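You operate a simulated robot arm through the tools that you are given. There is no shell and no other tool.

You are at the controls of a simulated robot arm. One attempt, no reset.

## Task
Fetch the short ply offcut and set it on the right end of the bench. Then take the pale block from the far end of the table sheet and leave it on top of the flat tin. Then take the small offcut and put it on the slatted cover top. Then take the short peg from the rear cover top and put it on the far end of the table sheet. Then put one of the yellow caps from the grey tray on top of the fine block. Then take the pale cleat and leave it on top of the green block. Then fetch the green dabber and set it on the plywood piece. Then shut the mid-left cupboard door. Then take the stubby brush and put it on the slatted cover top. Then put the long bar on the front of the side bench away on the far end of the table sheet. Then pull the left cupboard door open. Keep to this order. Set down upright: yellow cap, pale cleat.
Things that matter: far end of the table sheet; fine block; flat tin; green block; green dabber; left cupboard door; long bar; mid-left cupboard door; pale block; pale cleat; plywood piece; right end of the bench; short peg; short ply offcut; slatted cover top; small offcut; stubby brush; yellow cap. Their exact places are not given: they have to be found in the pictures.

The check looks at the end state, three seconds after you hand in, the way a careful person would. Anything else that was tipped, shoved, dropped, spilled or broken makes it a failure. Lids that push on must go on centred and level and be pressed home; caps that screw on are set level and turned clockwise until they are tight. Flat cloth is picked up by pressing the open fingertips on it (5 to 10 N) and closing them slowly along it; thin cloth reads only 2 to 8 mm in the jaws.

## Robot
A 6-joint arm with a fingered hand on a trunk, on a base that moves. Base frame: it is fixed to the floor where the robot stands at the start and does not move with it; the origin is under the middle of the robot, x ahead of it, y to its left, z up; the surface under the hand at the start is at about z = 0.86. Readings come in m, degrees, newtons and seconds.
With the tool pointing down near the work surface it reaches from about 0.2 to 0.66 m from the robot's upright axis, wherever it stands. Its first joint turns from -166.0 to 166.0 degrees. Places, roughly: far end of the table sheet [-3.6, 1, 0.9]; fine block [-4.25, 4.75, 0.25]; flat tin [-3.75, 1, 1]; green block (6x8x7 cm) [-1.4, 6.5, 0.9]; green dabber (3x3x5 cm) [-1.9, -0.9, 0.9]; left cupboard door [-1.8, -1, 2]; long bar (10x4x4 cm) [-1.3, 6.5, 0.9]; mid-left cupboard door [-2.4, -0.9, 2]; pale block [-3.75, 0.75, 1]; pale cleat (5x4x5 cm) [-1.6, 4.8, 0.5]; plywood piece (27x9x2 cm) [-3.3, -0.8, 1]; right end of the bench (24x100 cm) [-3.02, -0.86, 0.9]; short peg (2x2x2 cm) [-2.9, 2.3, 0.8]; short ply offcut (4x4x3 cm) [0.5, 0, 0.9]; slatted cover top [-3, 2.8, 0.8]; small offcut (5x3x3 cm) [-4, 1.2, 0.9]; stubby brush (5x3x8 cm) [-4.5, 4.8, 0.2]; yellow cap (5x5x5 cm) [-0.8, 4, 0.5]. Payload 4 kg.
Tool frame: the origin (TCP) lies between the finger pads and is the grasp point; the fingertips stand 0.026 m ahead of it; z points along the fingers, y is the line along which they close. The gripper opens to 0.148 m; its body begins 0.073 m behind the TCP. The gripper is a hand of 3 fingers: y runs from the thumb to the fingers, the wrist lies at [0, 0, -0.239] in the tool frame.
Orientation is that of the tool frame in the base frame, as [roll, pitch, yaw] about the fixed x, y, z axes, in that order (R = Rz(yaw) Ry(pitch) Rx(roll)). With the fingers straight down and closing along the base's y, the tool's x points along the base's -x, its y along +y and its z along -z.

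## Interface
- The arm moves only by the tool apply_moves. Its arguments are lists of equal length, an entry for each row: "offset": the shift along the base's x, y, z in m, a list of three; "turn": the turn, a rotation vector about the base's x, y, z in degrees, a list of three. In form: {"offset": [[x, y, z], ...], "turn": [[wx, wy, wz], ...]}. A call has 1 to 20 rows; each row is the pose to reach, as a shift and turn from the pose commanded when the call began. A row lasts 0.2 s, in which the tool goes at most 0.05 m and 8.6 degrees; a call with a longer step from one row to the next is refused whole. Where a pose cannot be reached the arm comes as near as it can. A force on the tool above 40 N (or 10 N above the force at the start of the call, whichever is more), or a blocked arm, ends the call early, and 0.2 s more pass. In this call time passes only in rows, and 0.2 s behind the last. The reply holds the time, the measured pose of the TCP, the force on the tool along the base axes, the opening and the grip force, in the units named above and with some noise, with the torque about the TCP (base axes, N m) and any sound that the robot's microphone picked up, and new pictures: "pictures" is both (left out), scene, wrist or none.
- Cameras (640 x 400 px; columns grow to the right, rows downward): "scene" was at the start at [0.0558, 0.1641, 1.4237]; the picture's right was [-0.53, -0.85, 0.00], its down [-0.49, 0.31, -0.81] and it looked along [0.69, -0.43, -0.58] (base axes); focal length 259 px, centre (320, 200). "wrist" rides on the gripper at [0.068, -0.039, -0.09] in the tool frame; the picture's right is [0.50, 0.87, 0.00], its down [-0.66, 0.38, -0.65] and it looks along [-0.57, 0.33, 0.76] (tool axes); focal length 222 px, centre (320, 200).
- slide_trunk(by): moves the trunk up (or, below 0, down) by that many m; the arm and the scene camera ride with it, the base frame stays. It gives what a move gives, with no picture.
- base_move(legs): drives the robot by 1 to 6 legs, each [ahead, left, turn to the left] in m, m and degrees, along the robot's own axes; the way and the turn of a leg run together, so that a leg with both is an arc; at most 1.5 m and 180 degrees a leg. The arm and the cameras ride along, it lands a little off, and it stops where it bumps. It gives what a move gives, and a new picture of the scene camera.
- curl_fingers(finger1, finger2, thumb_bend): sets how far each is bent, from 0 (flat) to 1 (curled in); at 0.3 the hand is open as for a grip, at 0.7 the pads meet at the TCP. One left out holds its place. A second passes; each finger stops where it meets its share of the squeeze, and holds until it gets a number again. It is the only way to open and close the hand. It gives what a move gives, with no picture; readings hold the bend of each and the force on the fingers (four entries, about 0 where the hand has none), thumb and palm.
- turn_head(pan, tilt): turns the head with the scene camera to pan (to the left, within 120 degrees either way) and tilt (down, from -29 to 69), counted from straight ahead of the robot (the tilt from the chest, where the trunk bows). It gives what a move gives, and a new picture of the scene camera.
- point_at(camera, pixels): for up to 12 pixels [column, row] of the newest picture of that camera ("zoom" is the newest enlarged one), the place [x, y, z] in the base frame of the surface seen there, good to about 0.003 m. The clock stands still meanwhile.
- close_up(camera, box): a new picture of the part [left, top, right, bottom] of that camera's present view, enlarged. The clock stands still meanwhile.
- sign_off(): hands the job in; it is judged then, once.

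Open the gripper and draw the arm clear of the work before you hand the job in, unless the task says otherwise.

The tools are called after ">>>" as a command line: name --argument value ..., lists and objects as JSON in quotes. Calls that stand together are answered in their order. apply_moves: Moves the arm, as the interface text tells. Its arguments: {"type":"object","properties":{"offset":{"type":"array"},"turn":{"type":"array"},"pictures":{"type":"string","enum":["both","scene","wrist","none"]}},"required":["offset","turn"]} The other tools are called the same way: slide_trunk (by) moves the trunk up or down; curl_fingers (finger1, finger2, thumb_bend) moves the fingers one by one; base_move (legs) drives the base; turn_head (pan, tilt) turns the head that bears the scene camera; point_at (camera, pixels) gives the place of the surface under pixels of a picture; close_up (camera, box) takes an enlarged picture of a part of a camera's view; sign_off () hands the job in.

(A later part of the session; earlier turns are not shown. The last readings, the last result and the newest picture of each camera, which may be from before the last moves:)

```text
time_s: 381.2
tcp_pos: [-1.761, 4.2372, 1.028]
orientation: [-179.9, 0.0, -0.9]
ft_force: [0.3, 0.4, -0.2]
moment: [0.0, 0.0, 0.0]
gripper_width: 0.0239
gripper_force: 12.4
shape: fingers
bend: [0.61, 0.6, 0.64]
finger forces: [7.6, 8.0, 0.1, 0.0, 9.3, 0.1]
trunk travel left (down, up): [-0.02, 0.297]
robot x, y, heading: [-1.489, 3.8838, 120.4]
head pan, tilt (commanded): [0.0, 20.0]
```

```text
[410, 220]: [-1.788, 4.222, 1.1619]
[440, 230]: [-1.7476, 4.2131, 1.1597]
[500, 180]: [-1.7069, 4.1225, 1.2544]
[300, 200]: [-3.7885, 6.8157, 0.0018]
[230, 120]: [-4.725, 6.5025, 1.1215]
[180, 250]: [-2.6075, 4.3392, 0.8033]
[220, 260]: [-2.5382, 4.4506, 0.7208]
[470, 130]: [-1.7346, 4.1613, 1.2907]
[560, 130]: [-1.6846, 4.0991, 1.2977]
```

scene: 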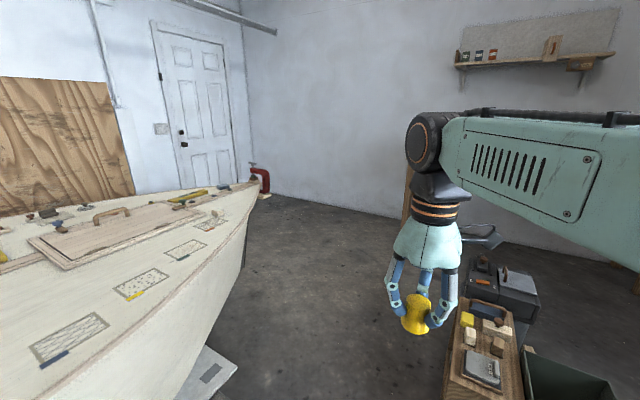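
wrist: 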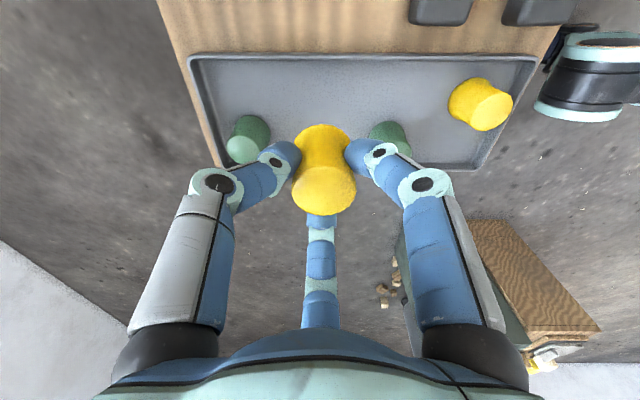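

Bow tip is at (-2.9,5.1); the box/bin at x>-1.65, y>4.6. I go round: heading 90 along x≈-1.98 to y≈5.58, then heading 180 to x≈-3.85.

>>> base_move --legs '[[0, 0, -30.4], [0.2, 0.47, 0], [1.48, 0.02, 0], [0, 0, 90]]'

>>> turn_head --pan 10 --tilt 25

```text
time_s: 398.1
tcp_pos: [-2.4118, 5.5136, 1.0285]
orientation: [-179.8, -0.2, 57.4]
ft_force: [-0.1, -1.1, -1.0]
moment: [0.0, 0.04, 0.01]
gripper_width: 0.0239
gripper_force: 12.2
shape: fingers
bend: [0.61, 0.6, 0.64]
finger forces: [7.3, 8.1, 0.0, 0.0, 9.3, 0.1]
trunk travel left (down, up): [-0.02, 0.297]
robot x, y, heading: [-1.9698, 5.5581, 179.0]
head pan, tilt (commanded): [0.0, 20.0]
```

scene: 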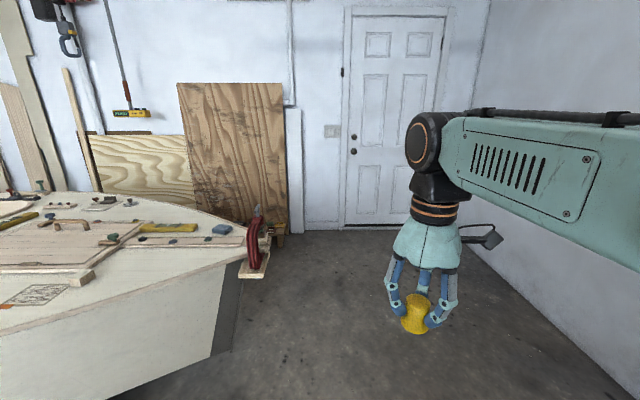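

```text
time_s: 398.8
tcp_pos: [-2.4114, 5.514, 1.0279]
orientation: [-179.9, -0.1, 57.4]
ft_force: [-0.6, 0.3, -0.3]
moment: [-0.01, 0.02, -0.02]
gripper_width: 0.0241
gripper_force: 11.7
shape: fingers
bend: [0.61, 0.6, 0.64]
finger forces: [7.5, 8.1, 0.1, 0.0, 9.3, 0.0]
trunk travel left (down, up): [-0.02, 0.297]
robot x, y, heading: [-1.9671, 5.5597, 178.7]
head pan, tilt (commanded): [10.0, 25.0]
```

scene: 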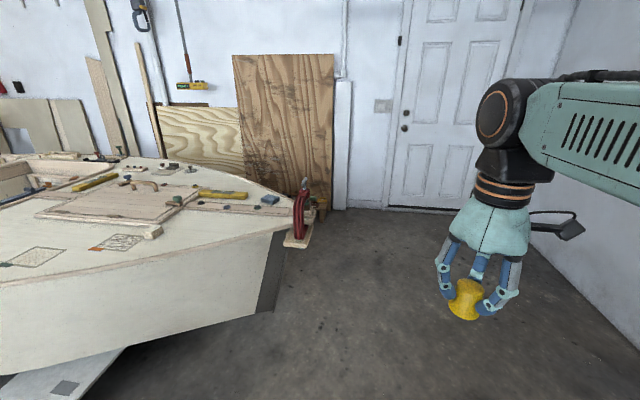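

The way past the bow is open. I drive 1.85 m ahead to x≈-3.82 and look left toward the box by the wall.

>>> base_move --legs '[[1.0, 0, 0], [0.85, 0, 0]]'

>>> turn_head --pan 60 --tilt 45

```text
time_s: 408.1
tcp_pos: [-4.2604, 5.5358, 1.0271]
orientation: [-179.9, 0.0, 58.0]
ft_force: [-0.6, -1.0, -0.1]
moment: [0.02, 0.0, 0.01]
gripper_width: 0.0239
gripper_force: 12.3
shape: fingers
bend: [0.61, 0.6, 0.64]
finger forces: [7.4, 8.2, 0.1, 0.0, 9.3, 0.0]
trunk travel left (down, up): [-0.02, 0.297]
robot x, y, heading: [-3.8157, 5.5848, 179.3]
head pan, tilt (commanded): [10.0, 25.0]
```

scene: 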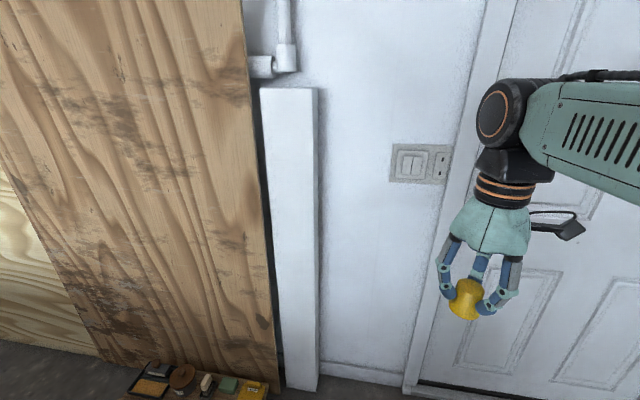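

```text
time_s: 409.2
tcp_pos: [-4.2593, 5.5363, 1.0274]
orientation: [-179.9, -0.1, 58.1]
ft_force: [-0.2, -0.3, -0.4]
moment: [0.02, -0.02, 0.03]
gripper_width: 0.0238
gripper_force: 12.3
shape: fingers
bend: [0.61, 0.6, 0.64]
finger forces: [7.4, 8.2, 0.0, 0.0, 9.3, 0.0]
trunk travel left (down, up): [-0.02, 0.297]
robot x, y, heading: [-3.8155, 5.5848, 179.5]
head pan, tilt (commanded): [60.0, 45.0]
```

scene: 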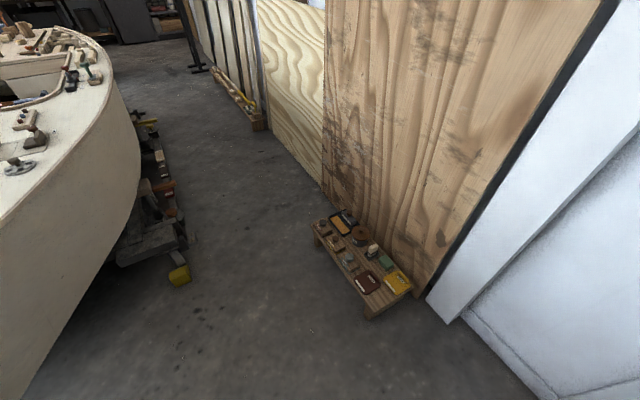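

The low stand by the wall holds several items at (360,260). I zoom and measure them.

>>> close_up --camera "scene" --box '[290, 190, 450, 330]'

>>> point_at --camera "scene" --pixels '[[370, 283], [396, 282], [386, 264], [360, 240], [374, 251], [343, 222], [322, 226], [335, 243], [348, 260], [372, 312], [316, 245], [405, 290]]'

```text
2.86 times, centred on (370, 260) of scene
```

zoom: 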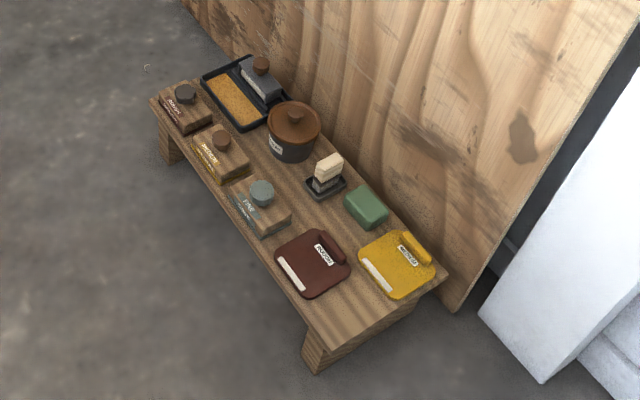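

```text
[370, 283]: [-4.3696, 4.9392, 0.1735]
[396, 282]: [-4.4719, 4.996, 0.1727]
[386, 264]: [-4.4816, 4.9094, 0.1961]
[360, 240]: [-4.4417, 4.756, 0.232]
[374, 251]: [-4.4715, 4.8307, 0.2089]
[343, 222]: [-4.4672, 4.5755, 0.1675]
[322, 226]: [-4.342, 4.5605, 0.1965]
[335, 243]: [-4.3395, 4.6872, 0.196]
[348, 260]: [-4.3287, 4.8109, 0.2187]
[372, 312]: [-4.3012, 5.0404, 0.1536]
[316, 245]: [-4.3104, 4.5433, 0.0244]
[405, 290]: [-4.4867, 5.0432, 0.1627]
```

Three sanding blocks with knobs: I need the labels. I zoom closer on the blocks.

>>> close_up --camera "scene" --box '[310, 205, 374, 245]'

>>> close_up --camera "scene" --box '[330, 235, 394, 275]'

```text
10.00 times, centred on (342, 225) of scene
```

zoom: 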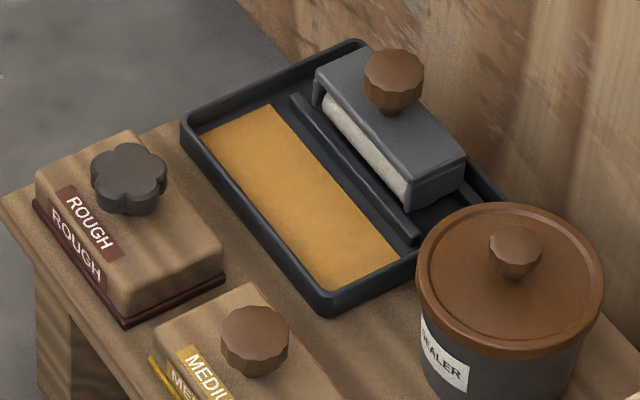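

```text
10.00 times, centred on (362, 255) of scene
```

zoom: 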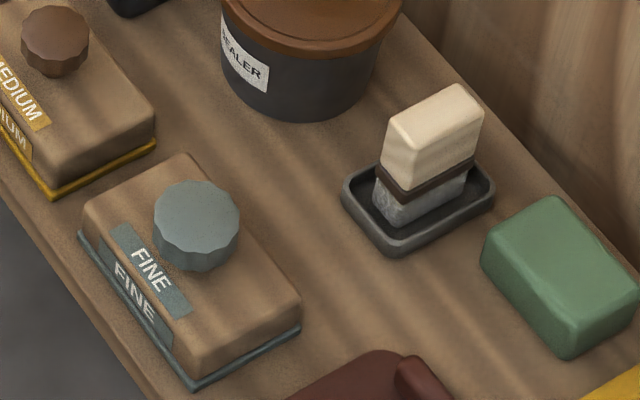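

The third block is "FINE" with a grey knob. I measure its top, knob and corners.

>>> point_at --camera "zoom" --pixels '[[197, 210], [165, 205], [232, 215], [197, 190], [188, 160], [90, 215], [290, 295], [200, 355], [240, 300], [205, 330], [130, 205], [150, 230]]'

>>> point_at --camera "zoom" --pixels '[[430, 120], [470, 95], [395, 125], [425, 180], [420, 205], [350, 200], [490, 190], [400, 245], [560, 260], [440, 150], [455, 185], [385, 170]]'

```text
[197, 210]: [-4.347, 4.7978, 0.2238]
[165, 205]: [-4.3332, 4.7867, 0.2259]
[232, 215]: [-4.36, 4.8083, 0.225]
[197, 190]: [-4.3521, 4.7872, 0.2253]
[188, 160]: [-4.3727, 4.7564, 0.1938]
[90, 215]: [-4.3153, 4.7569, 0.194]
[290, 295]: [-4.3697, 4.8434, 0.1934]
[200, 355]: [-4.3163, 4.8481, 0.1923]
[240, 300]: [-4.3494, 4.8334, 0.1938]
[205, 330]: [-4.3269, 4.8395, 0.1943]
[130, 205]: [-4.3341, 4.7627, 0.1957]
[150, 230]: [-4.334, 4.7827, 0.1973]
```

```text
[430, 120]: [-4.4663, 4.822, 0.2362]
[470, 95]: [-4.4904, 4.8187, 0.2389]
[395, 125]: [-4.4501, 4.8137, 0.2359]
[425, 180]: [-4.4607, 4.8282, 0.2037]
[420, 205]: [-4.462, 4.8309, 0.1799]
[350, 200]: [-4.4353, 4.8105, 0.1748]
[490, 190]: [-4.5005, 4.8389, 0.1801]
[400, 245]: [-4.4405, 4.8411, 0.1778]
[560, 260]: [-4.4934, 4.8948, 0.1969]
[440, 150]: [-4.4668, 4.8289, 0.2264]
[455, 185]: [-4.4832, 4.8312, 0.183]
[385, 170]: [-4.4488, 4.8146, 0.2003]
```

FINE block: top z 0.194, knob centre (-4.347,4.799) top z 0.225, about 3.3 cm wide — the cap will sit centred on it. I check the trolley's near parts before strafing to (-3.87,4.80).

>>> point_at --camera "scene" --pixels '[[180, 275], [185, 240], [130, 260], [160, 190], [110, 200], [300, 260], [250, 300], [330, 100]]'

```text
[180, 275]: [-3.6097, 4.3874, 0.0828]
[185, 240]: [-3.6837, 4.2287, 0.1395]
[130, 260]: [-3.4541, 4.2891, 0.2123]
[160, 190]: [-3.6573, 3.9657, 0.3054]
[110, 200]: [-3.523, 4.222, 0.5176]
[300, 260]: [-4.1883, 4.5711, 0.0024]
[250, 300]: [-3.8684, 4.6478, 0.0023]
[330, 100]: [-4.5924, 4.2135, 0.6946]
```

Room is sufficient. I strafe left 0.78 m to stand in front of the low stand.

>>> base_move --legs '[[0.05, 0.785, 0.5]]'

>>> turn_head --pan 0 --tilt 60

```text
time_s: 416.6
tcp_pos: [-4.3139, 4.7443, 1.0271]
orientation: [-180.0, -0.1, 58.7]
ft_force: [-0.5, 0.2, -1.0]
moment: [0.01, -0.03, 0.05]
gripper_width: 0.024
gripper_force: 13.1
shape: fingers
bend: [0.61, 0.6, 0.64]
finger forces: [7.5, 8.3, 0.0, 0.0, 9.2, 0.0]
trunk travel left (down, up): [-0.02, 0.297]
robot x, y, heading: [-3.8712, 4.7989, -180.2]
head pan, tilt (commanded): [60.0, 45.0]
```

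scene: 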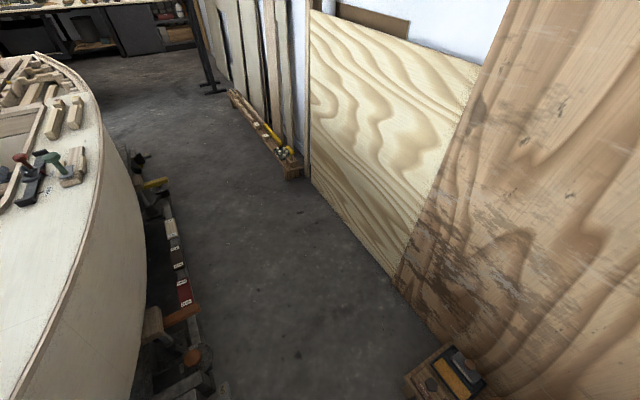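

```text
time_s: 417.9
tcp_pos: [-4.3135, 4.7444, 1.0293]
orientation: [-179.9, 0.0, 58.7]
ft_force: [0.5, 1.1, -0.5]
moment: [0.0, 0.0, -0.01]
gripper_width: 0.0238
gripper_force: 12.7
shape: fingers
bend: [0.61, 0.6, 0.64]
finger forces: [7.5, 8.3, 0.0, 0.1, 9.2, 0.0]
trunk travel left (down, up): [-0.02, 0.297]
robot x, y, heading: [-3.8673, 4.7996, -180.0]
head pan, tilt (commanded): [0.0, 60.0]
```

scene: 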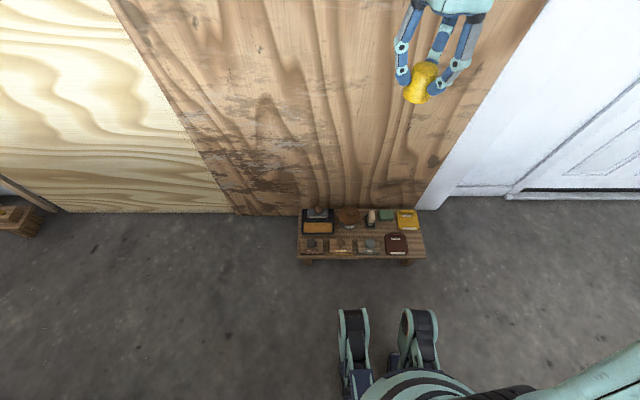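

FINE's knob is at about (370,243). I zoom and re-measure from here.

>>> close_up --camera "scene" --box '[296, 200, 440, 290]'

>>> point_at --camera "zoom" --pixels '[[330, 188], [315, 188], [345, 190], [330, 178], [330, 200], [285, 215], [360, 215], [335, 85], [335, 60], [440, 200], [460, 120], [235, 100]]'

```text
4.44 times, centred on (368, 245) of scene
```

zoom: 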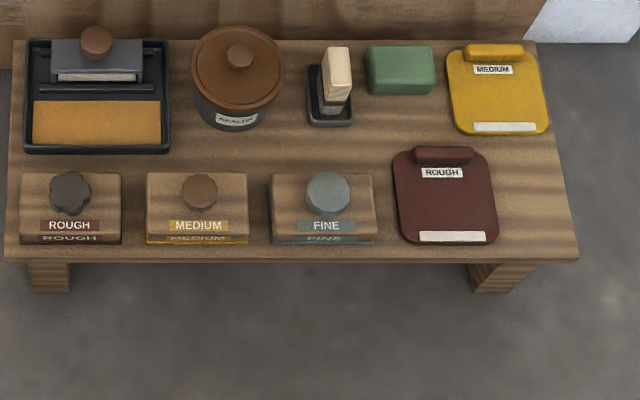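

```text
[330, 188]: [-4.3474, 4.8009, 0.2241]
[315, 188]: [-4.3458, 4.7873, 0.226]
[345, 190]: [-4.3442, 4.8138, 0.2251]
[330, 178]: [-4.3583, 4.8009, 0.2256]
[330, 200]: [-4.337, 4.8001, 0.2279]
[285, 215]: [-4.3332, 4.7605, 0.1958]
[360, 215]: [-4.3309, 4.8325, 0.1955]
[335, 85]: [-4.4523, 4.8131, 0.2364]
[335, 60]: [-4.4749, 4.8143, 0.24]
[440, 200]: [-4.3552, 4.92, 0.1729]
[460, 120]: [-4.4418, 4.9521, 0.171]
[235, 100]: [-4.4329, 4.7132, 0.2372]
```

Knob centre (-4.347,4.799), about 4 cm wide, top z 0.225. I move above it and lower to z≈0.42, keeping orientation.

>>> apply_moves --offset '[[-0.011, 0.018, -0.035], [-0.022, 0.036, -0.07], [-0.0335, 0.0546, -0.105], [-0.0335, 0.0546, -0.15], [-0.0335, 0.0546, -0.195], [-0.0335, 0.0546, -0.24], [-0.0335, 0.0546, -0.285], [-0.0335, 0.0546, -0.33], [-0.0335, 0.0546, -0.375], [-0.0335, 0.0546, -0.42], [-0.0335, 0.0546, -0.465], [-0.0335, 0.0546, -0.51], [-0.0335, 0.0546, -0.555], [-0.0335, 0.0546, -0.6]]' --turn '[[0, 0, 0], [0, 0, 0], [0, 0, 0], [0, 0, 0], [0, 0, 0], [0, 0, 0], [0, 0, 0], [0, 0, 0], [0, 0, 0], [0, 0, 0], [0, 0, 0], [0, 0, 0], [0, 0, 0], [0, 0, 0]]'

```text
time_s: 420.9
tcp_pos: [-4.3462, 4.7978, 0.4286]
orientation: [-179.9, 0.0, 58.7]
ft_force: [-0.1, -0.3, -0.4]
moment: [-0.02, 0.0, -0.02]
gripper_width: 0.0235
gripper_force: 12.4
shape: fingers
bend: [0.61, 0.6, 0.64]
finger forces: [7.4, 8.4, 0.0, 0.1, 9.1, 0.0]
trunk travel left (down, up): [-0.02, 0.297]
robot x, y, heading: [-3.868, 4.7999, -180.3]
head pan, tilt (commanded): [0.0, 60.0]
```

scene: 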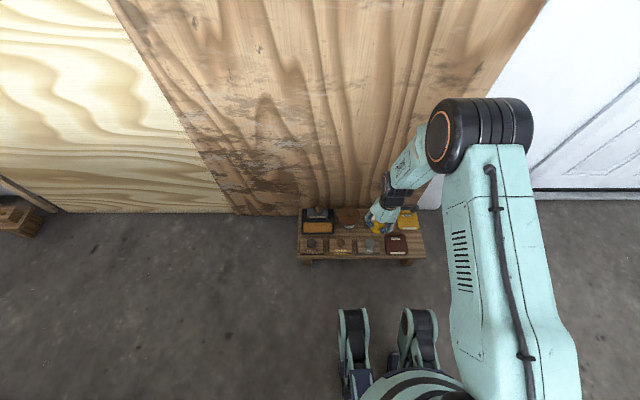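
wrist: 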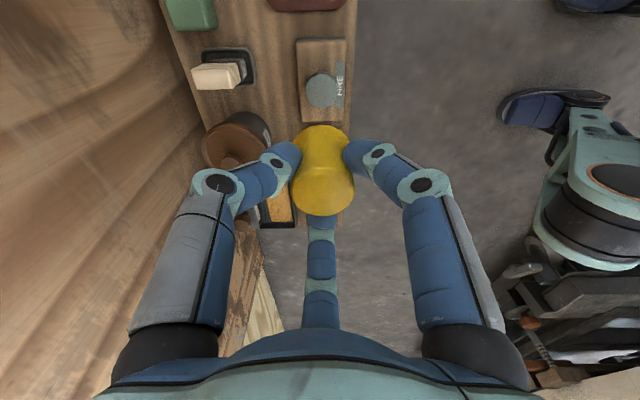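

Reach is fine. The FINE knob is at (322,90) and the cap at (322,165) in the wrist view. I measure both for exact alignment.

>>> close_up --camera "wrist" --box '[240, 50, 400, 220]'

>>> point_at --camera "wrist" --pixels '[[322, 89], [308, 90], [336, 90], [322, 78], [322, 102], [323, 188], [300, 188], [346, 188], [322, 175], [322, 205]]'

```text
2.35 times, centred on (320, 135) of wrist
```

zoom: 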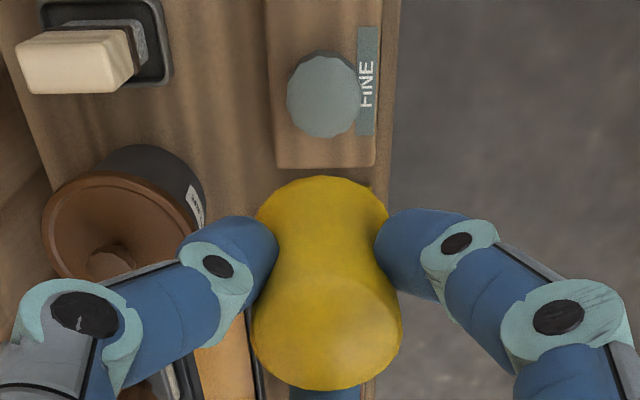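

```text
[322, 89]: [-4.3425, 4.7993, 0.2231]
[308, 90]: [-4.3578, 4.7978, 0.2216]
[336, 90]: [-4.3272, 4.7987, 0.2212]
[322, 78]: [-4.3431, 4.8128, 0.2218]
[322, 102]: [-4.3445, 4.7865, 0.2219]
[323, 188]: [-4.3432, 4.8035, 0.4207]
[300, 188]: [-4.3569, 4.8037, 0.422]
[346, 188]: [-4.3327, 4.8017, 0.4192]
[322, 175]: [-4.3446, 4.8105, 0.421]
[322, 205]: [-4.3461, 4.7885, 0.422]
```

Cap centre and knob centre coincide within about 2 mm. I lower to z≈0.29 and then in small steps.

>>> apply_moves --offset '[[0.001, 0.001, -0.045], [0.001, 0.001, -0.09], [0.001, 0.001, -0.125], [0.001, 0.001, -0.14]]' --turn '[[0, 0, 0], [0, 0, 0], [0, 0, 0], [0, 0, 0]]'

>>> close_up --camera "wrist" --box '[220, 80, 420, 205]'

```text
time_s: 421.9
tcp_pos: [-4.3458, 4.8001, 0.2861]
orientation: [-179.8, -0.1, 58.7]
ft_force: [0.2, 1.2, -0.7]
moment: [0.02, 0.04, -0.01]
gripper_width: 0.0238
gripper_force: 12.5
shape: fingers
bend: [0.61, 0.6, 0.64]
finger forces: [7.3, 8.4, 0.0, 0.0, 9.2, 0.0]
trunk travel left (down, up): [-0.02, 0.297]
robot x, y, heading: [-3.8693, 4.7967, -179.9]
head pan, tilt (commanded): [0.0, 60.0]
```

scene: 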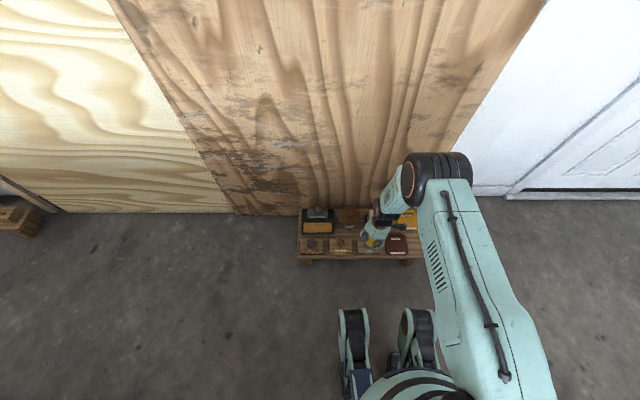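
wrist: 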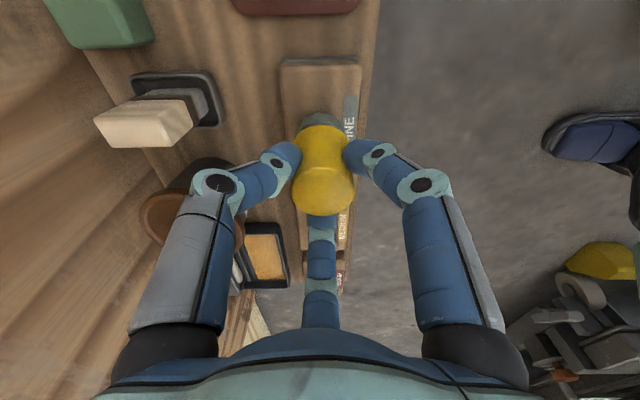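

```text
3.20 times, centred on (320, 142) of wrist
```

zoom: 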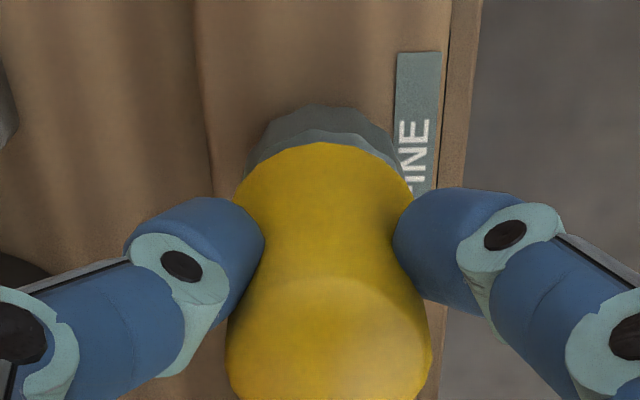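

Laterally aligned. I lower in 2 mm steps until contact.

>>> apply_moves --offset '[[0, 0, -0.003], [0, 0, -0.006], [0, 0, -0.008]]' --turn '[[0, 0, 0], [0, 0, 0], [0, 0, 0]]' --pictures "none"

>>> apply_moves --offset '[[0, 0, -0.0015], [0, 0, -0.003]]' --turn '[[0, 0, 0], [0, 0, 0]]' --pictures "none"

```text
time_s: 422.7
tcp_pos: [-4.3452, 4.801, 0.2783]
orientation: [-179.8, -0.1, 58.7]
ft_force: [0.0, 0.1, 0.5]
moment: [-0.02, -0.01, 0.0]
gripper_width: 0.0233
gripper_force: 12.3
shape: fingers
bend: [0.61, 0.6, 0.64]
finger forces: [7.2, 8.3, 0.1, 0.0, 9.2, 0.0]
trunk travel left (down, up): [-0.02, 0.297]
robot x, y, heading: [-3.8698, 4.8009, -179.8]
head pan, tilt (commanded): [0.0, 60.0]
```

```text
time_s: 423.3
tcp_pos: [-4.3453, 4.7988, 0.2767]
orientation: [-180.0, -0.1, 58.7]
ft_force: [0.0, 0.1, -0.3]
moment: [-0.01, 0.0, 0.0]
gripper_width: 0.0237
gripper_force: 12.2
shape: fingers
bend: [0.61, 0.6, 0.64]
finger forces: [7.3, 8.4, 0.0, 0.0, 9.2, 0.1]
trunk travel left (down, up): [-0.02, 0.297]
robot x, y, heading: [-3.8703, 4.8002, -180.2]
head pan, tilt (commanded): [0.0, 60.0]
```

>>> apply_moves --offset '[[0, 0, -0.0015], [0, 0, -0.003]]' --turn '[[0, 0, 0], [0, 0, 0]]' --pictures "none"

>>> apply_moves --offset '[[0, 0, -0.0015]]' --turn '[[0, 0, 0]]' --pictures "none"

```text
time_s: 423.9
tcp_pos: [-4.3462, 4.801, 0.2744]
orientation: [-179.8, 0.1, 58.7]
ft_force: [-0.3, 0.6, 11.4]
moment: [-0.05, -0.05, 0.0]
gripper_width: 0.023
gripper_force: 14.3
shape: fingers
bend: [0.61, 0.6, 0.65]
finger forces: [9.0, 9.3, 0.0, 0.0, 10.4, 0.0]
trunk travel left (down, up): [-0.02, 0.297]
robot x, y, heading: [-3.8672, 4.8003, -179.8]
head pan, tilt (commanded): [0.0, 60.0]
```

```text
time_s: 424.3
tcp_pos: [-4.3472, 4.7998, 0.2736]
orientation: [-179.7, 0.0, 58.7]
ft_force: [0.6, 0.7, 21.8]
moment: [-0.02, -0.11, -0.02]
gripper_width: 0.023
gripper_force: 16.6
shape: fingers
bend: [0.61, 0.61, 0.65]
finger forces: [10.8, 11.2, 0.0, 0.0, 12.1, 0.1]
trunk travel left (down, up): [-0.02, 0.297]
robot x, y, heading: [-3.87, 4.7999, -180.1]
head pan, tilt (commanded): [0.0, 60.0]
```

Contact (22 N). I ease by 2 mm and open the fingers in two steps, so the cap stays put.

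>>> apply_moves --offset '[[0, 0, 0.002]]' --turn '[[0, 0, 0]]' --pictures "none"

>>> curl_fingers --finger1 0.57 --finger2 0.57 --thumb_bend 0.6

>>> curl_fingers --finger1 0.47 --finger2 0.47 --thumb_bend 0.47

>>> close_up --camera "wrist" --box '[200, 80, 440, 230]'

```text
time_s: 424.7
tcp_pos: [-4.345, 4.8, 0.2743]
orientation: [-179.8, 0.1, 58.7]
ft_force: [-1.7, 0.2, 12.1]
moment: [-0.03, 0.02, 0.02]
gripper_width: 0.0231
gripper_force: 16.1
shape: fingers
bend: [0.61, 0.6, 0.65]
finger forces: [8.9, 10.7, 0.1, 0.1, 12.2, 0.0]
trunk travel left (down, up): [-0.02, 0.297]
robot x, y, heading: [-3.8701, 4.7997, -180.0]
head pan, tilt (commanded): [0.0, 60.0]
```

```text
time_s: 425.7
tcp_pos: [-4.3461, 4.8001, 0.2744]
orientation: [-180.0, 0.0, 58.7]
ft_force: [-0.2, -0.9, -0.1]
moment: [0.0, 0.02, -0.01]
gripper_width: 0.036
gripper_force: 0.1
shape: fingers
bend: [0.56, 0.56, 0.6]
finger forces: [0.1, 0.0, 0.1, 0.0, 0.0, 0.1]
trunk travel left (down, up): [-0.02, 0.297]
robot x, y, heading: [-3.871, 4.7977, -179.8]
head pan, tilt (commanded): [0.0, 60.0]
```

```text
time_s: 426.7
tcp_pos: [-4.3455, 4.8001, 0.2745]
orientation: [-179.9, 0.0, 58.7]
ft_force: [0.8, -0.5, -0.2]
moment: [0.01, -0.02, 0.02]
gripper_width: 0.0716
gripper_force: 0.0
shape: fingers
bend: [0.47, 0.47, 0.47]
finger forces: [0.2, 0.0, 0.1, 0.0, 0.1, 0.0]
trunk travel left (down, up): [-0.02, 0.297]
robot x, y, heading: [-3.8702, 4.7975, -179.9]
head pan, tilt (commanded): [0.0, 60.0]
```

```text
2.67 times, centred on (320, 155) of wrist
```

zoom: 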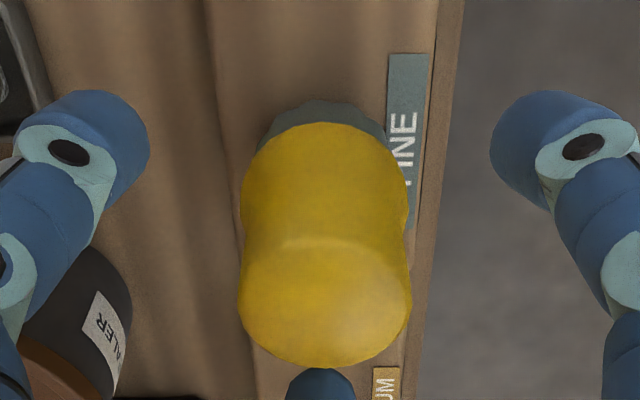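

The cap stands on the knob, free of the fingers. I lift straight up and look again.

>>> apply_moves --offset '[[0, 0, 0.02], [0, 0, 0.05], [0, 0, 0.09], [0, 0, 0.135], [0, 0, 0.18]]' --turn '[[0, 0, 0], [0, 0, 0], [0, 0, 0], [0, 0, 0], [0, 0, 0]]' --pictures "wrist"

>>> close_up --camera "wrist" --box '[220, 20, 420, 145]'

>>> point_at --camera "zoom" --pixels '[[320, 220], [290, 220], [350, 220], [320, 190], [320, 250]]'

```text
time_s: 427.9
tcp_pos: [-4.3437, 4.801, 0.4539]
orientation: [-179.9, -0.2, 58.8]
ft_force: [-0.6, -0.5, 0.5]
moment: [-0.01, 0.02, -0.02]
gripper_width: 0.0719
gripper_force: 0.0
shape: fingers
bend: [0.47, 0.47, 0.47]
finger forces: [0.0, 0.0, 0.1, 0.0, 0.0, 0.1]
trunk travel left (down, up): [-0.02, 0.297]
robot x, y, heading: [-3.8675, 4.8034, -180.0]
head pan, tilt (commanded): [0.0, 60.0]
```

wrist: 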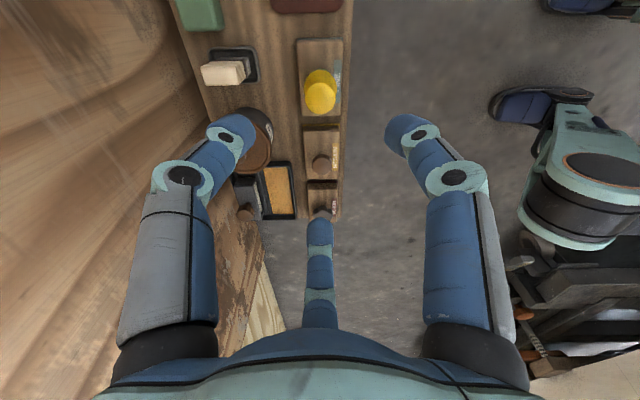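

```text
3.20 times, centred on (320, 82) of wrist
```

zoom: 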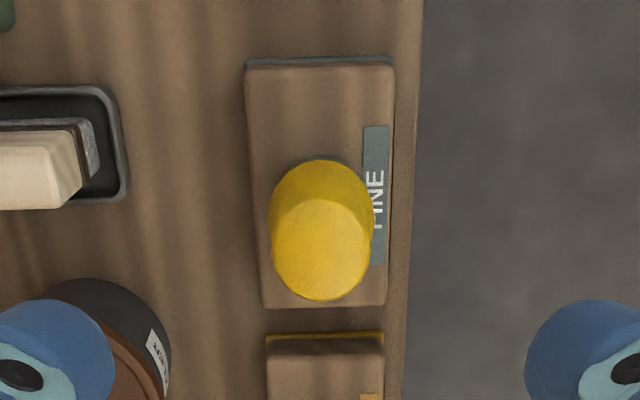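

```text
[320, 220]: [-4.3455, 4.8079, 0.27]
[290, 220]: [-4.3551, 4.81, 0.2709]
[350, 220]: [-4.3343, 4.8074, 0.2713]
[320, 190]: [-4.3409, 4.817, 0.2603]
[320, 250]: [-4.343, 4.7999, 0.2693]
```

The cap stands upright on the FINE block. Next the pale cleat: I raise the hand, strafe back to y≈5.58, turn round and drive to x≈-2.1.

>>> apply_moves --offset '[[0, 0, 0.045], [0, 0, 0.09], [0, 0, 0.135], [0, 0, 0.18], [0, 0, 0.225], [0.005, 0, 0.27], [0.01, 0, 0.315], [0.015, 0, 0.36], [0.02, 0, 0.405], [0.025, 0, 0.45], [0.03, 0, 0.495], [0.03, 0, 0.54], [0.03, 0, 0.58]]' --turn '[[0, 0, 0], [0, 0, 0], [0, 0, 0], [0, 0, 0], [0, 0, 0], [0, 0, 0], [0, 0, 0], [0, 0, 0], [0, 0, 0], [0, 0, 0], [0, 0, 0], [0, 0, 0], [0, 0, 0]]' --pictures "none"

```text
time_s: 430.7
tcp_pos: [-4.316, 4.7987, 1.0341]
orientation: [-179.9, -0.1, 58.7]
ft_force: [-0.3, 0.4, 0.1]
moment: [0.02, 0.02, -0.01]
gripper_width: 0.0716
gripper_force: 0.0
shape: fingers
bend: [0.47, 0.47, 0.47]
finger forces: [0.0, 0.1, 0.0, 0.0, 0.1, 0.0]
trunk travel left (down, up): [-0.02, 0.297]
robot x, y, heading: [-3.8706, 4.7971, -179.8]
head pan, tilt (commanded): [0.0, 60.0]
```

Hand is up at z≈1.03. I drive round the bow back to the starboard side.

>>> base_move --legs '[[0, -0.79, 0], [0, 0, 180], [1.0, 0, 0], [0.75, 0, 0]]'

>>> turn_head --pan -35 --tilt 40

```text
time_s: 453.9
tcp_pos: [-1.6567, 5.6018, 1.0325]
orientation: [-180.0, -0.1, -121.2]
ft_force: [0.2, -0.4, -0.1]
moment: [0.04, -0.04, -0.02]
gripper_width: 0.0718
gripper_force: 0.0
shape: fingers
bend: [0.47, 0.47, 0.47]
finger forces: [0.0, 0.1, 0.1, 0.0, 0.0, 0.0]
trunk travel left (down, up): [-0.02, 0.297]
robot x, y, heading: [-2.1066, 5.6022, -0.2]
head pan, tilt (commanded): [0.0, 60.0]
```

scene: 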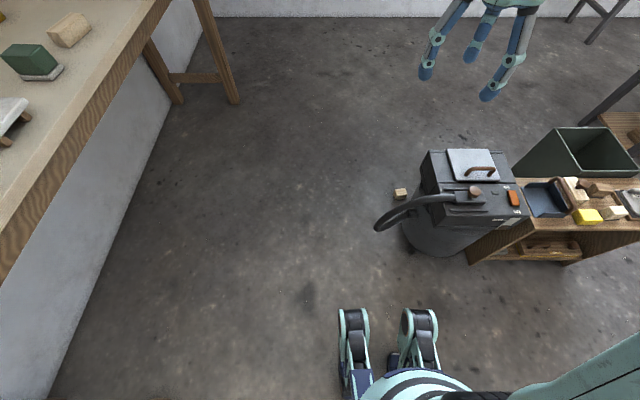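

```text
time_s: 454.9
tcp_pos: [-1.656, 5.6005, 1.0328]
orientation: [-179.8, -0.1, -121.1]
ft_force: [0.4, 0.1, 0.0]
moment: [0.02, 0.03, 0.01]
gripper_width: 0.0715
gripper_force: 0.1
shape: fingers
bend: [0.47, 0.47, 0.47]
finger forces: [0.0, 0.1, 0.0, 0.0, 0.0, 0.0]
trunk travel left (down, up): [-0.02, 0.297]
robot x, y, heading: [-2.102, 5.6025, -0.2]
head pan, tilt (commanded): [-35.0, 40.0]
```

scene: 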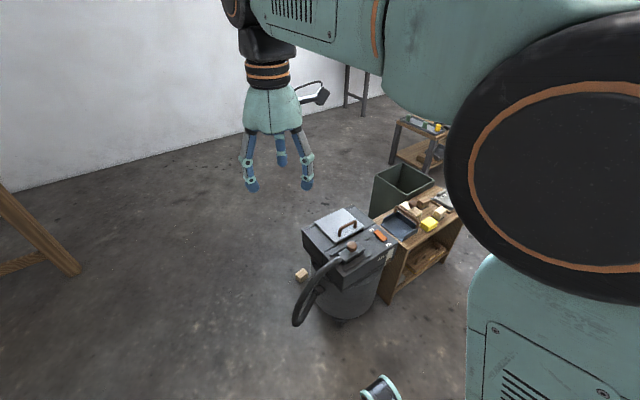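

I see the cabinet with items at (425,215) and a dust extractor in front of it. I measure them for the approach.

>>> point_at --camera "scene" --pixels '[[298, 318], [305, 240], [345, 318], [301, 276], [386, 302], [374, 218], [430, 223], [412, 207], [422, 202], [440, 213], [460, 220], [398, 232]]'

>>> close_up --camera "scene" --box '[340, 170, 480, 258]'

```text
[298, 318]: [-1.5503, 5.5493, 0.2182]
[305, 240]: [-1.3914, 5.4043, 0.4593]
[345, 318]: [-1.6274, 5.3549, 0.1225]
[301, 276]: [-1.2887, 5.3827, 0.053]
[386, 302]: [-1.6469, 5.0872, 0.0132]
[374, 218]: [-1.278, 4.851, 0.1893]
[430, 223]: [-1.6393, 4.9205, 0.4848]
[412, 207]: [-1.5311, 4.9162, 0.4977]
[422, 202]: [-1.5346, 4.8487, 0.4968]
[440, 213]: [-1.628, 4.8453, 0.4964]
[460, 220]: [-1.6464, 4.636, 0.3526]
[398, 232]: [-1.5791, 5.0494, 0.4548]
```

```text
4.55 times, centred on (410, 214) of scene
```

zoom: 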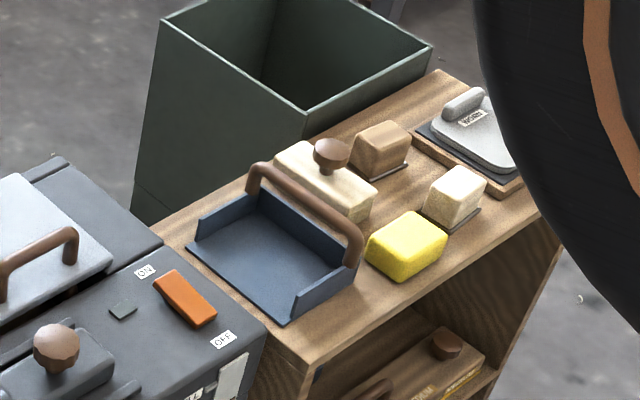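

The pale cleat is the pale block near (455,195) in the zoom, about (-1.63,4.845). I strafe right 0.77 m to stand west of the cabinet.

>>> base_move --legs '[[0, -0.77, 0]]'

>>> turn_head --pan 0 --tilt 60

>>> close_up --camera "scene" --box '[290, 120, 490, 245]'

```text
time_s: 462.1
tcp_pos: [-1.6543, 4.8298, 1.0327]
orientation: [-179.9, -0.1, -121.1]
ft_force: [-0.1, 0.0, -1.1]
moment: [0.0, 0.03, -0.01]
gripper_width: 0.0717
gripper_force: 0.0
shape: fingers
bend: [0.47, 0.47, 0.47]
finger forces: [0.0, 0.1, 0.1, 0.0, 0.1, 0.0]
trunk travel left (down, up): [-0.02, 0.297]
robot x, y, heading: [-2.1022, 4.8292, 0.3]
head pan, tilt (commanded): [-35.0, 40.0]
```

scene: 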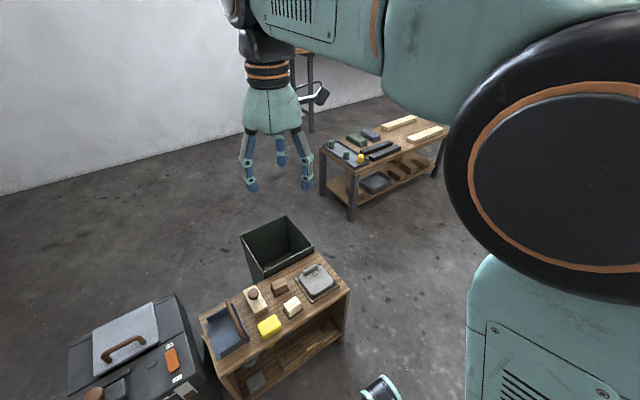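

```text
time_s: 463.1
tcp_pos: [-1.6541, 4.8291, 1.0333]
orientation: [-179.9, -0.1, -121.1]
ft_force: [0.4, 0.1, 0.2]
moment: [0.0, -0.02, 0.01]
gripper_width: 0.0717
gripper_force: 0.1
shape: fingers
bend: [0.47, 0.47, 0.47]
finger forces: [0.0, 0.0, 0.0, 0.0, 0.0, 0.0]
trunk travel left (down, up): [-0.02, 0.297]
robot x, y, heading: [-2.1028, 4.8314, 0.6]
head pan, tilt (commanded): [0.0, 60.0]
```

scene: 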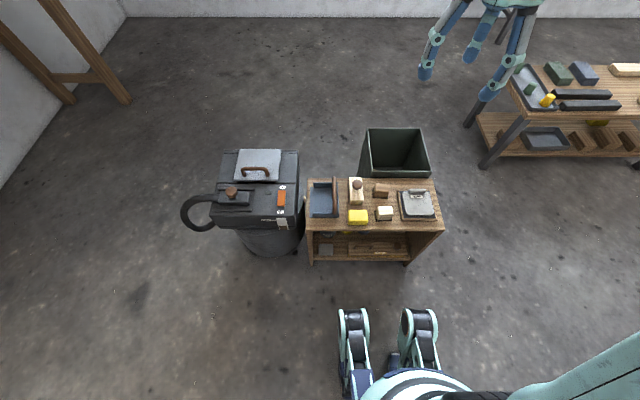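

```text
3.20 times, centred on (390, 182) of scene
```

zoom: 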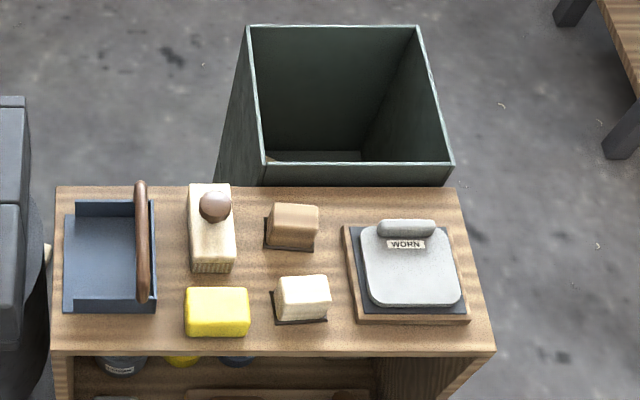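

The pale cleat is at (302,298) with a dark pad under it. I measure its corners and the neighbours.

>>> point_at --camera "zoom" --pixels '[[280, 280], [328, 278], [285, 305], [328, 302], [303, 288], [303, 312], [278, 318], [325, 322], [215, 300], [292, 225], [215, 205], [355, 300]]'

```text
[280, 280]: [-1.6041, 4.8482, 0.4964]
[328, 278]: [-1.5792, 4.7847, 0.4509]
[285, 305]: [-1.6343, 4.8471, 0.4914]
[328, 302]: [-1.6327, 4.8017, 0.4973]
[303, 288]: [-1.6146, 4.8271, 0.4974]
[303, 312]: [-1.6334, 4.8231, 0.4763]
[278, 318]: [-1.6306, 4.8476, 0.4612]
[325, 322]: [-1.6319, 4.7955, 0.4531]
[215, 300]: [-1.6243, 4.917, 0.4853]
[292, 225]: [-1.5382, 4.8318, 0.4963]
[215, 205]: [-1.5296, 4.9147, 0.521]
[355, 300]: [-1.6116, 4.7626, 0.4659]
```

Pale cleat: centre ≈(-1.618,4.824), top z 0.497, 4×5 cm; a brown block, sponge and tray stand around it at 3–4 cm. I come down with yaw -150 (fingers at 180°, ±60°) to z≈0.64 and look.

>>> apply_moves --offset '[[0.005, 0, -0.045], [0.01, -0.001, -0.09], [0.015, -0.002, -0.135], [0.02, -0.003, -0.18], [0.025, -0.004, -0.225], [0.03, -0.004, -0.27], [0.034, -0.005, -0.315], [0.036, -0.005, -0.36], [0.036, -0.005, -0.39]]' --turn '[[0, 0, -3.5], [0, 0, -7], [0, 0, -10.5], [0, 0, -14], [0, 0, -17.5], [0, 0, -21], [0, 0, -24.5], [0, 0, -28], [0, 0, -29]]' --pictures "wrist"

>>> close_up --camera "wrist" --box '[200, 0, 440, 150]'

```text
time_s: 465.1
tcp_pos: [-1.6171, 4.8268, 0.6436]
orientation: [-179.8, -0.2, -150.1]
ft_force: [-0.6, -0.7, 0.4]
moment: [0.0, -0.02, 0.0]
gripper_width: 0.0715
gripper_force: 0.1
shape: fingers
bend: [0.47, 0.47, 0.47]
finger forces: [0.0, 0.1, 0.0, 0.1, 0.0, 0.1]
trunk travel left (down, up): [-0.02, 0.297]
robot x, y, heading: [-2.103, 4.8295, -0.0]
head pan, tilt (commanded): [0.0, 60.0]
```

wrist: 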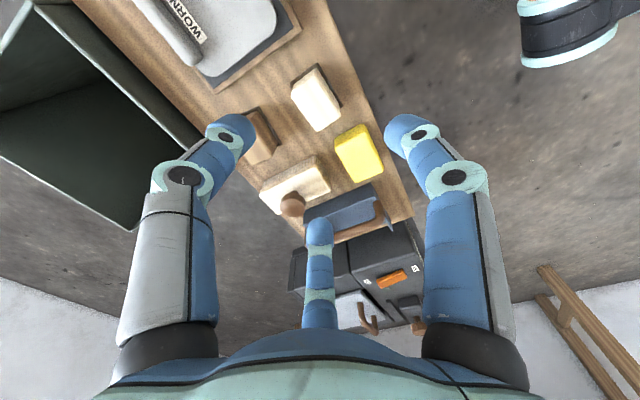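

```text
2.67 times, centred on (320, 75) of wrist
```

zoom: 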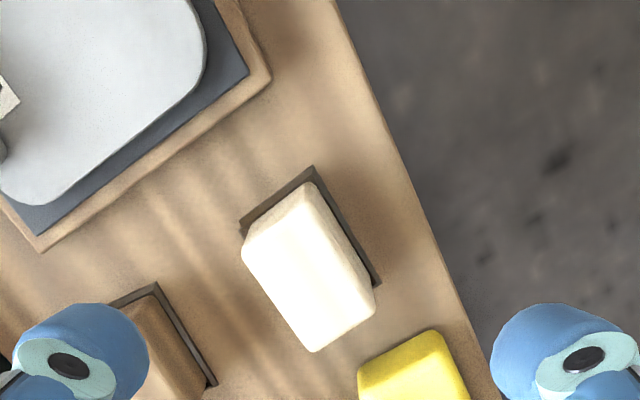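

I measure the cleat's top corners, and the nearest points of sponge, tray and brown block.

>>> point_at --camera "zoom" --pixels '[[250, 253], [305, 205], [362, 303], [314, 345], [305, 275], [360, 372], [432, 332], [265, 78], [40, 248], [150, 290], [205, 390], [420, 250]]'

```text
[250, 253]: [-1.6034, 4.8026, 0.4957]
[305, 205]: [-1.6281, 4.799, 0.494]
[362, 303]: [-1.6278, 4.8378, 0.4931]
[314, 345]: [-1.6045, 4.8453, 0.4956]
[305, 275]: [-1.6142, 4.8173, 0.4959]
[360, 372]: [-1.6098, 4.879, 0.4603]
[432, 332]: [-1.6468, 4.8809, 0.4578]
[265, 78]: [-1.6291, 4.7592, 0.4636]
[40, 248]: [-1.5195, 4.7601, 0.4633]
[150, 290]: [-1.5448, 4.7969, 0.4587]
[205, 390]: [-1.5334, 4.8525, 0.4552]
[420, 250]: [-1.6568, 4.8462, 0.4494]
```

The cleat's top is 2.8×4.8 cm, long axis along y. The stable grip has the thumb at its -y end and two fingers on the long sides, i.e. yaw ≈-180. I rotate by -30° above it.

>>> curl_fingers --finger1 0.5 --finger2 0.5 --thumb_bend 0.5

>>> apply_moves --offset '[[0, -0.001, 0], [0.001, -0.002, 0], [0.001, -0.003, 0], [0.001, -0.004, 0]]' --turn '[[0, 0, -7.5], [0, 0, -15], [0, 0, -22.5], [0, 0, -29.5]]' --pictures "wrist"

```text
time_s: 466.1
tcp_pos: [-1.6176, 4.8257, 0.6446]
orientation: [-179.8, 0.0, -150.1]
ft_force: [-0.3, 0.7, 0.0]
moment: [-0.02, -0.02, 0.0]
gripper_width: 0.0627
gripper_force: 0.1
shape: fingers
bend: [0.5, 0.5, 0.5]
finger forces: [0.0, 0.1, 0.0, 0.1, 0.0, 0.0]
trunk travel left (down, up): [-0.02, 0.297]
robot x, y, heading: [-2.1017, 4.8262, 0.5]
head pan, tilt (commanded): [0.0, 60.0]
```

```text
time_s: 467.1
tcp_pos: [-1.6157, 4.821, 0.643]
orientation: [-179.8, -0.1, -179.8]
ft_force: [0.1, 0.4, 0.0]
moment: [0.02, 0.03, 0.0]
gripper_width: 0.0626
gripper_force: 0.0
shape: fingers
bend: [0.5, 0.5, 0.5]
finger forces: [0.0, 0.0, 0.0, 0.0, 0.1, 0.1]
trunk travel left (down, up): [-0.02, 0.297]
robot x, y, heading: [-2.0988, 4.8275, 0.3]
head pan, tilt (commanded): [0.0, 60.0]
```

wrist: 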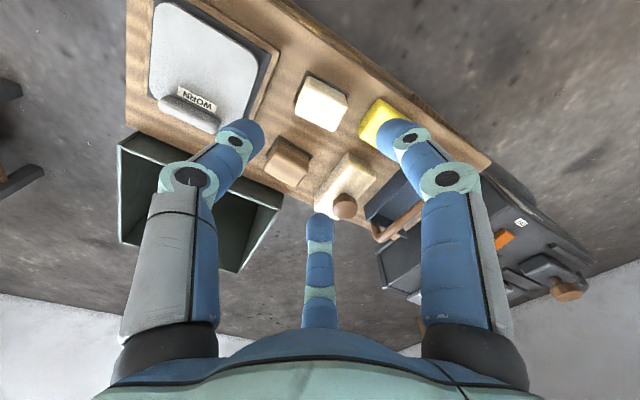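

Yaw -180 is reachable. I measure the cleat again in this view and then descend to z≈0.54.

>>> apply_moves --offset '[[0, 0.001, -0.04], [0, 0.001, -0.08], [0, 0.001, -0.1]]' --turn '[[0, 0, 0], [0, 0, 0], [0, 0, 0]]' --pictures "wrist"

>>> close_up --camera "wrist" --box '[200, 70, 440, 220]'

>>> point_at --camera "zoom" --pixels '[[260, 180], [370, 215], [270, 120], [390, 160], [320, 170], [300, 235], [140, 200], [490, 190], [320, 355], [420, 110]]'

```text
time_s: 467.9
tcp_pos: [-1.6174, 4.8214, 0.542]
orientation: [-179.8, -0.1, -179.5]
ft_force: [-0.7, 0.4, 0.3]
moment: [0.0, -0.03, 0.0]
gripper_width: 0.0626
gripper_force: 0.1
shape: fingers
bend: [0.5, 0.5, 0.5]
finger forces: [0.0, 0.0, 0.0, 0.1, 0.1, 0.1]
trunk travel left (down, up): [-0.02, 0.297]
robot x, y, heading: [-2.1026, 4.83, 0.5]
head pan, tilt (commanded): [0.0, 60.0]
```

wrist: 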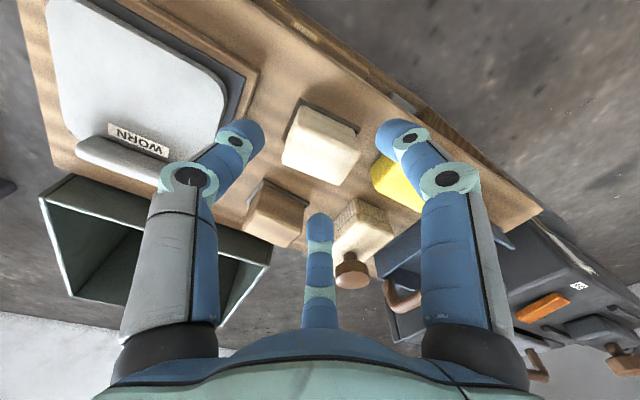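

```text
2.67 times, centred on (320, 145) of wrist
```

zoom: 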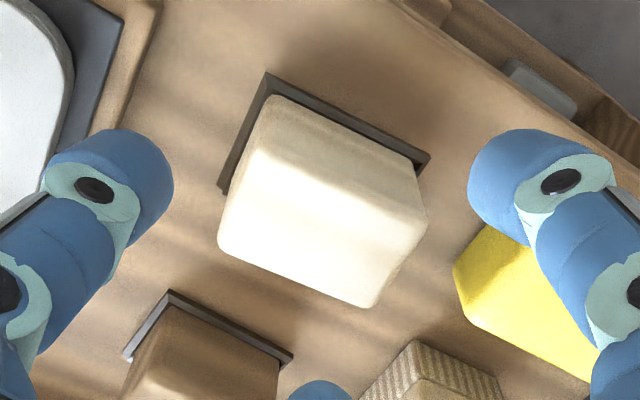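

```text
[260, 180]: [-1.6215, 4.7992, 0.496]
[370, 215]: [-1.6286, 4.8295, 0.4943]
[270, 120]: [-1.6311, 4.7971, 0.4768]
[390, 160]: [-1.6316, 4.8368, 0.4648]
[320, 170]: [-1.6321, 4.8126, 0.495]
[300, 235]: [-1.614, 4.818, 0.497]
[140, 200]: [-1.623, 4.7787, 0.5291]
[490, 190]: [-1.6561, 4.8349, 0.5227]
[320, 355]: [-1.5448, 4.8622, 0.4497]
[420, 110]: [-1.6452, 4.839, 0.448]
```

I check the clearance of finger 2 (tip near (320,390) of the zoom) to the knobbed block and the brown block.

>>> point_at --camera "zoom" --pixels '[[415, 348], [385, 380], [370, 395], [320, 392], [275, 360], [285, 352], [230, 380], [470, 265], [455, 270], [180, 340]]'

```text
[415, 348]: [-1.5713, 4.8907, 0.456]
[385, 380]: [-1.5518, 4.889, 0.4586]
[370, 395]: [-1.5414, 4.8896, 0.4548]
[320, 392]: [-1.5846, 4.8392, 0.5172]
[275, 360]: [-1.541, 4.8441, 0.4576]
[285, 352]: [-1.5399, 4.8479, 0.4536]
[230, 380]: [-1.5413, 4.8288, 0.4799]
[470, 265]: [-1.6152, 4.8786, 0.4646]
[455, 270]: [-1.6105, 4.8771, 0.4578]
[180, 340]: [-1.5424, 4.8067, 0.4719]
```

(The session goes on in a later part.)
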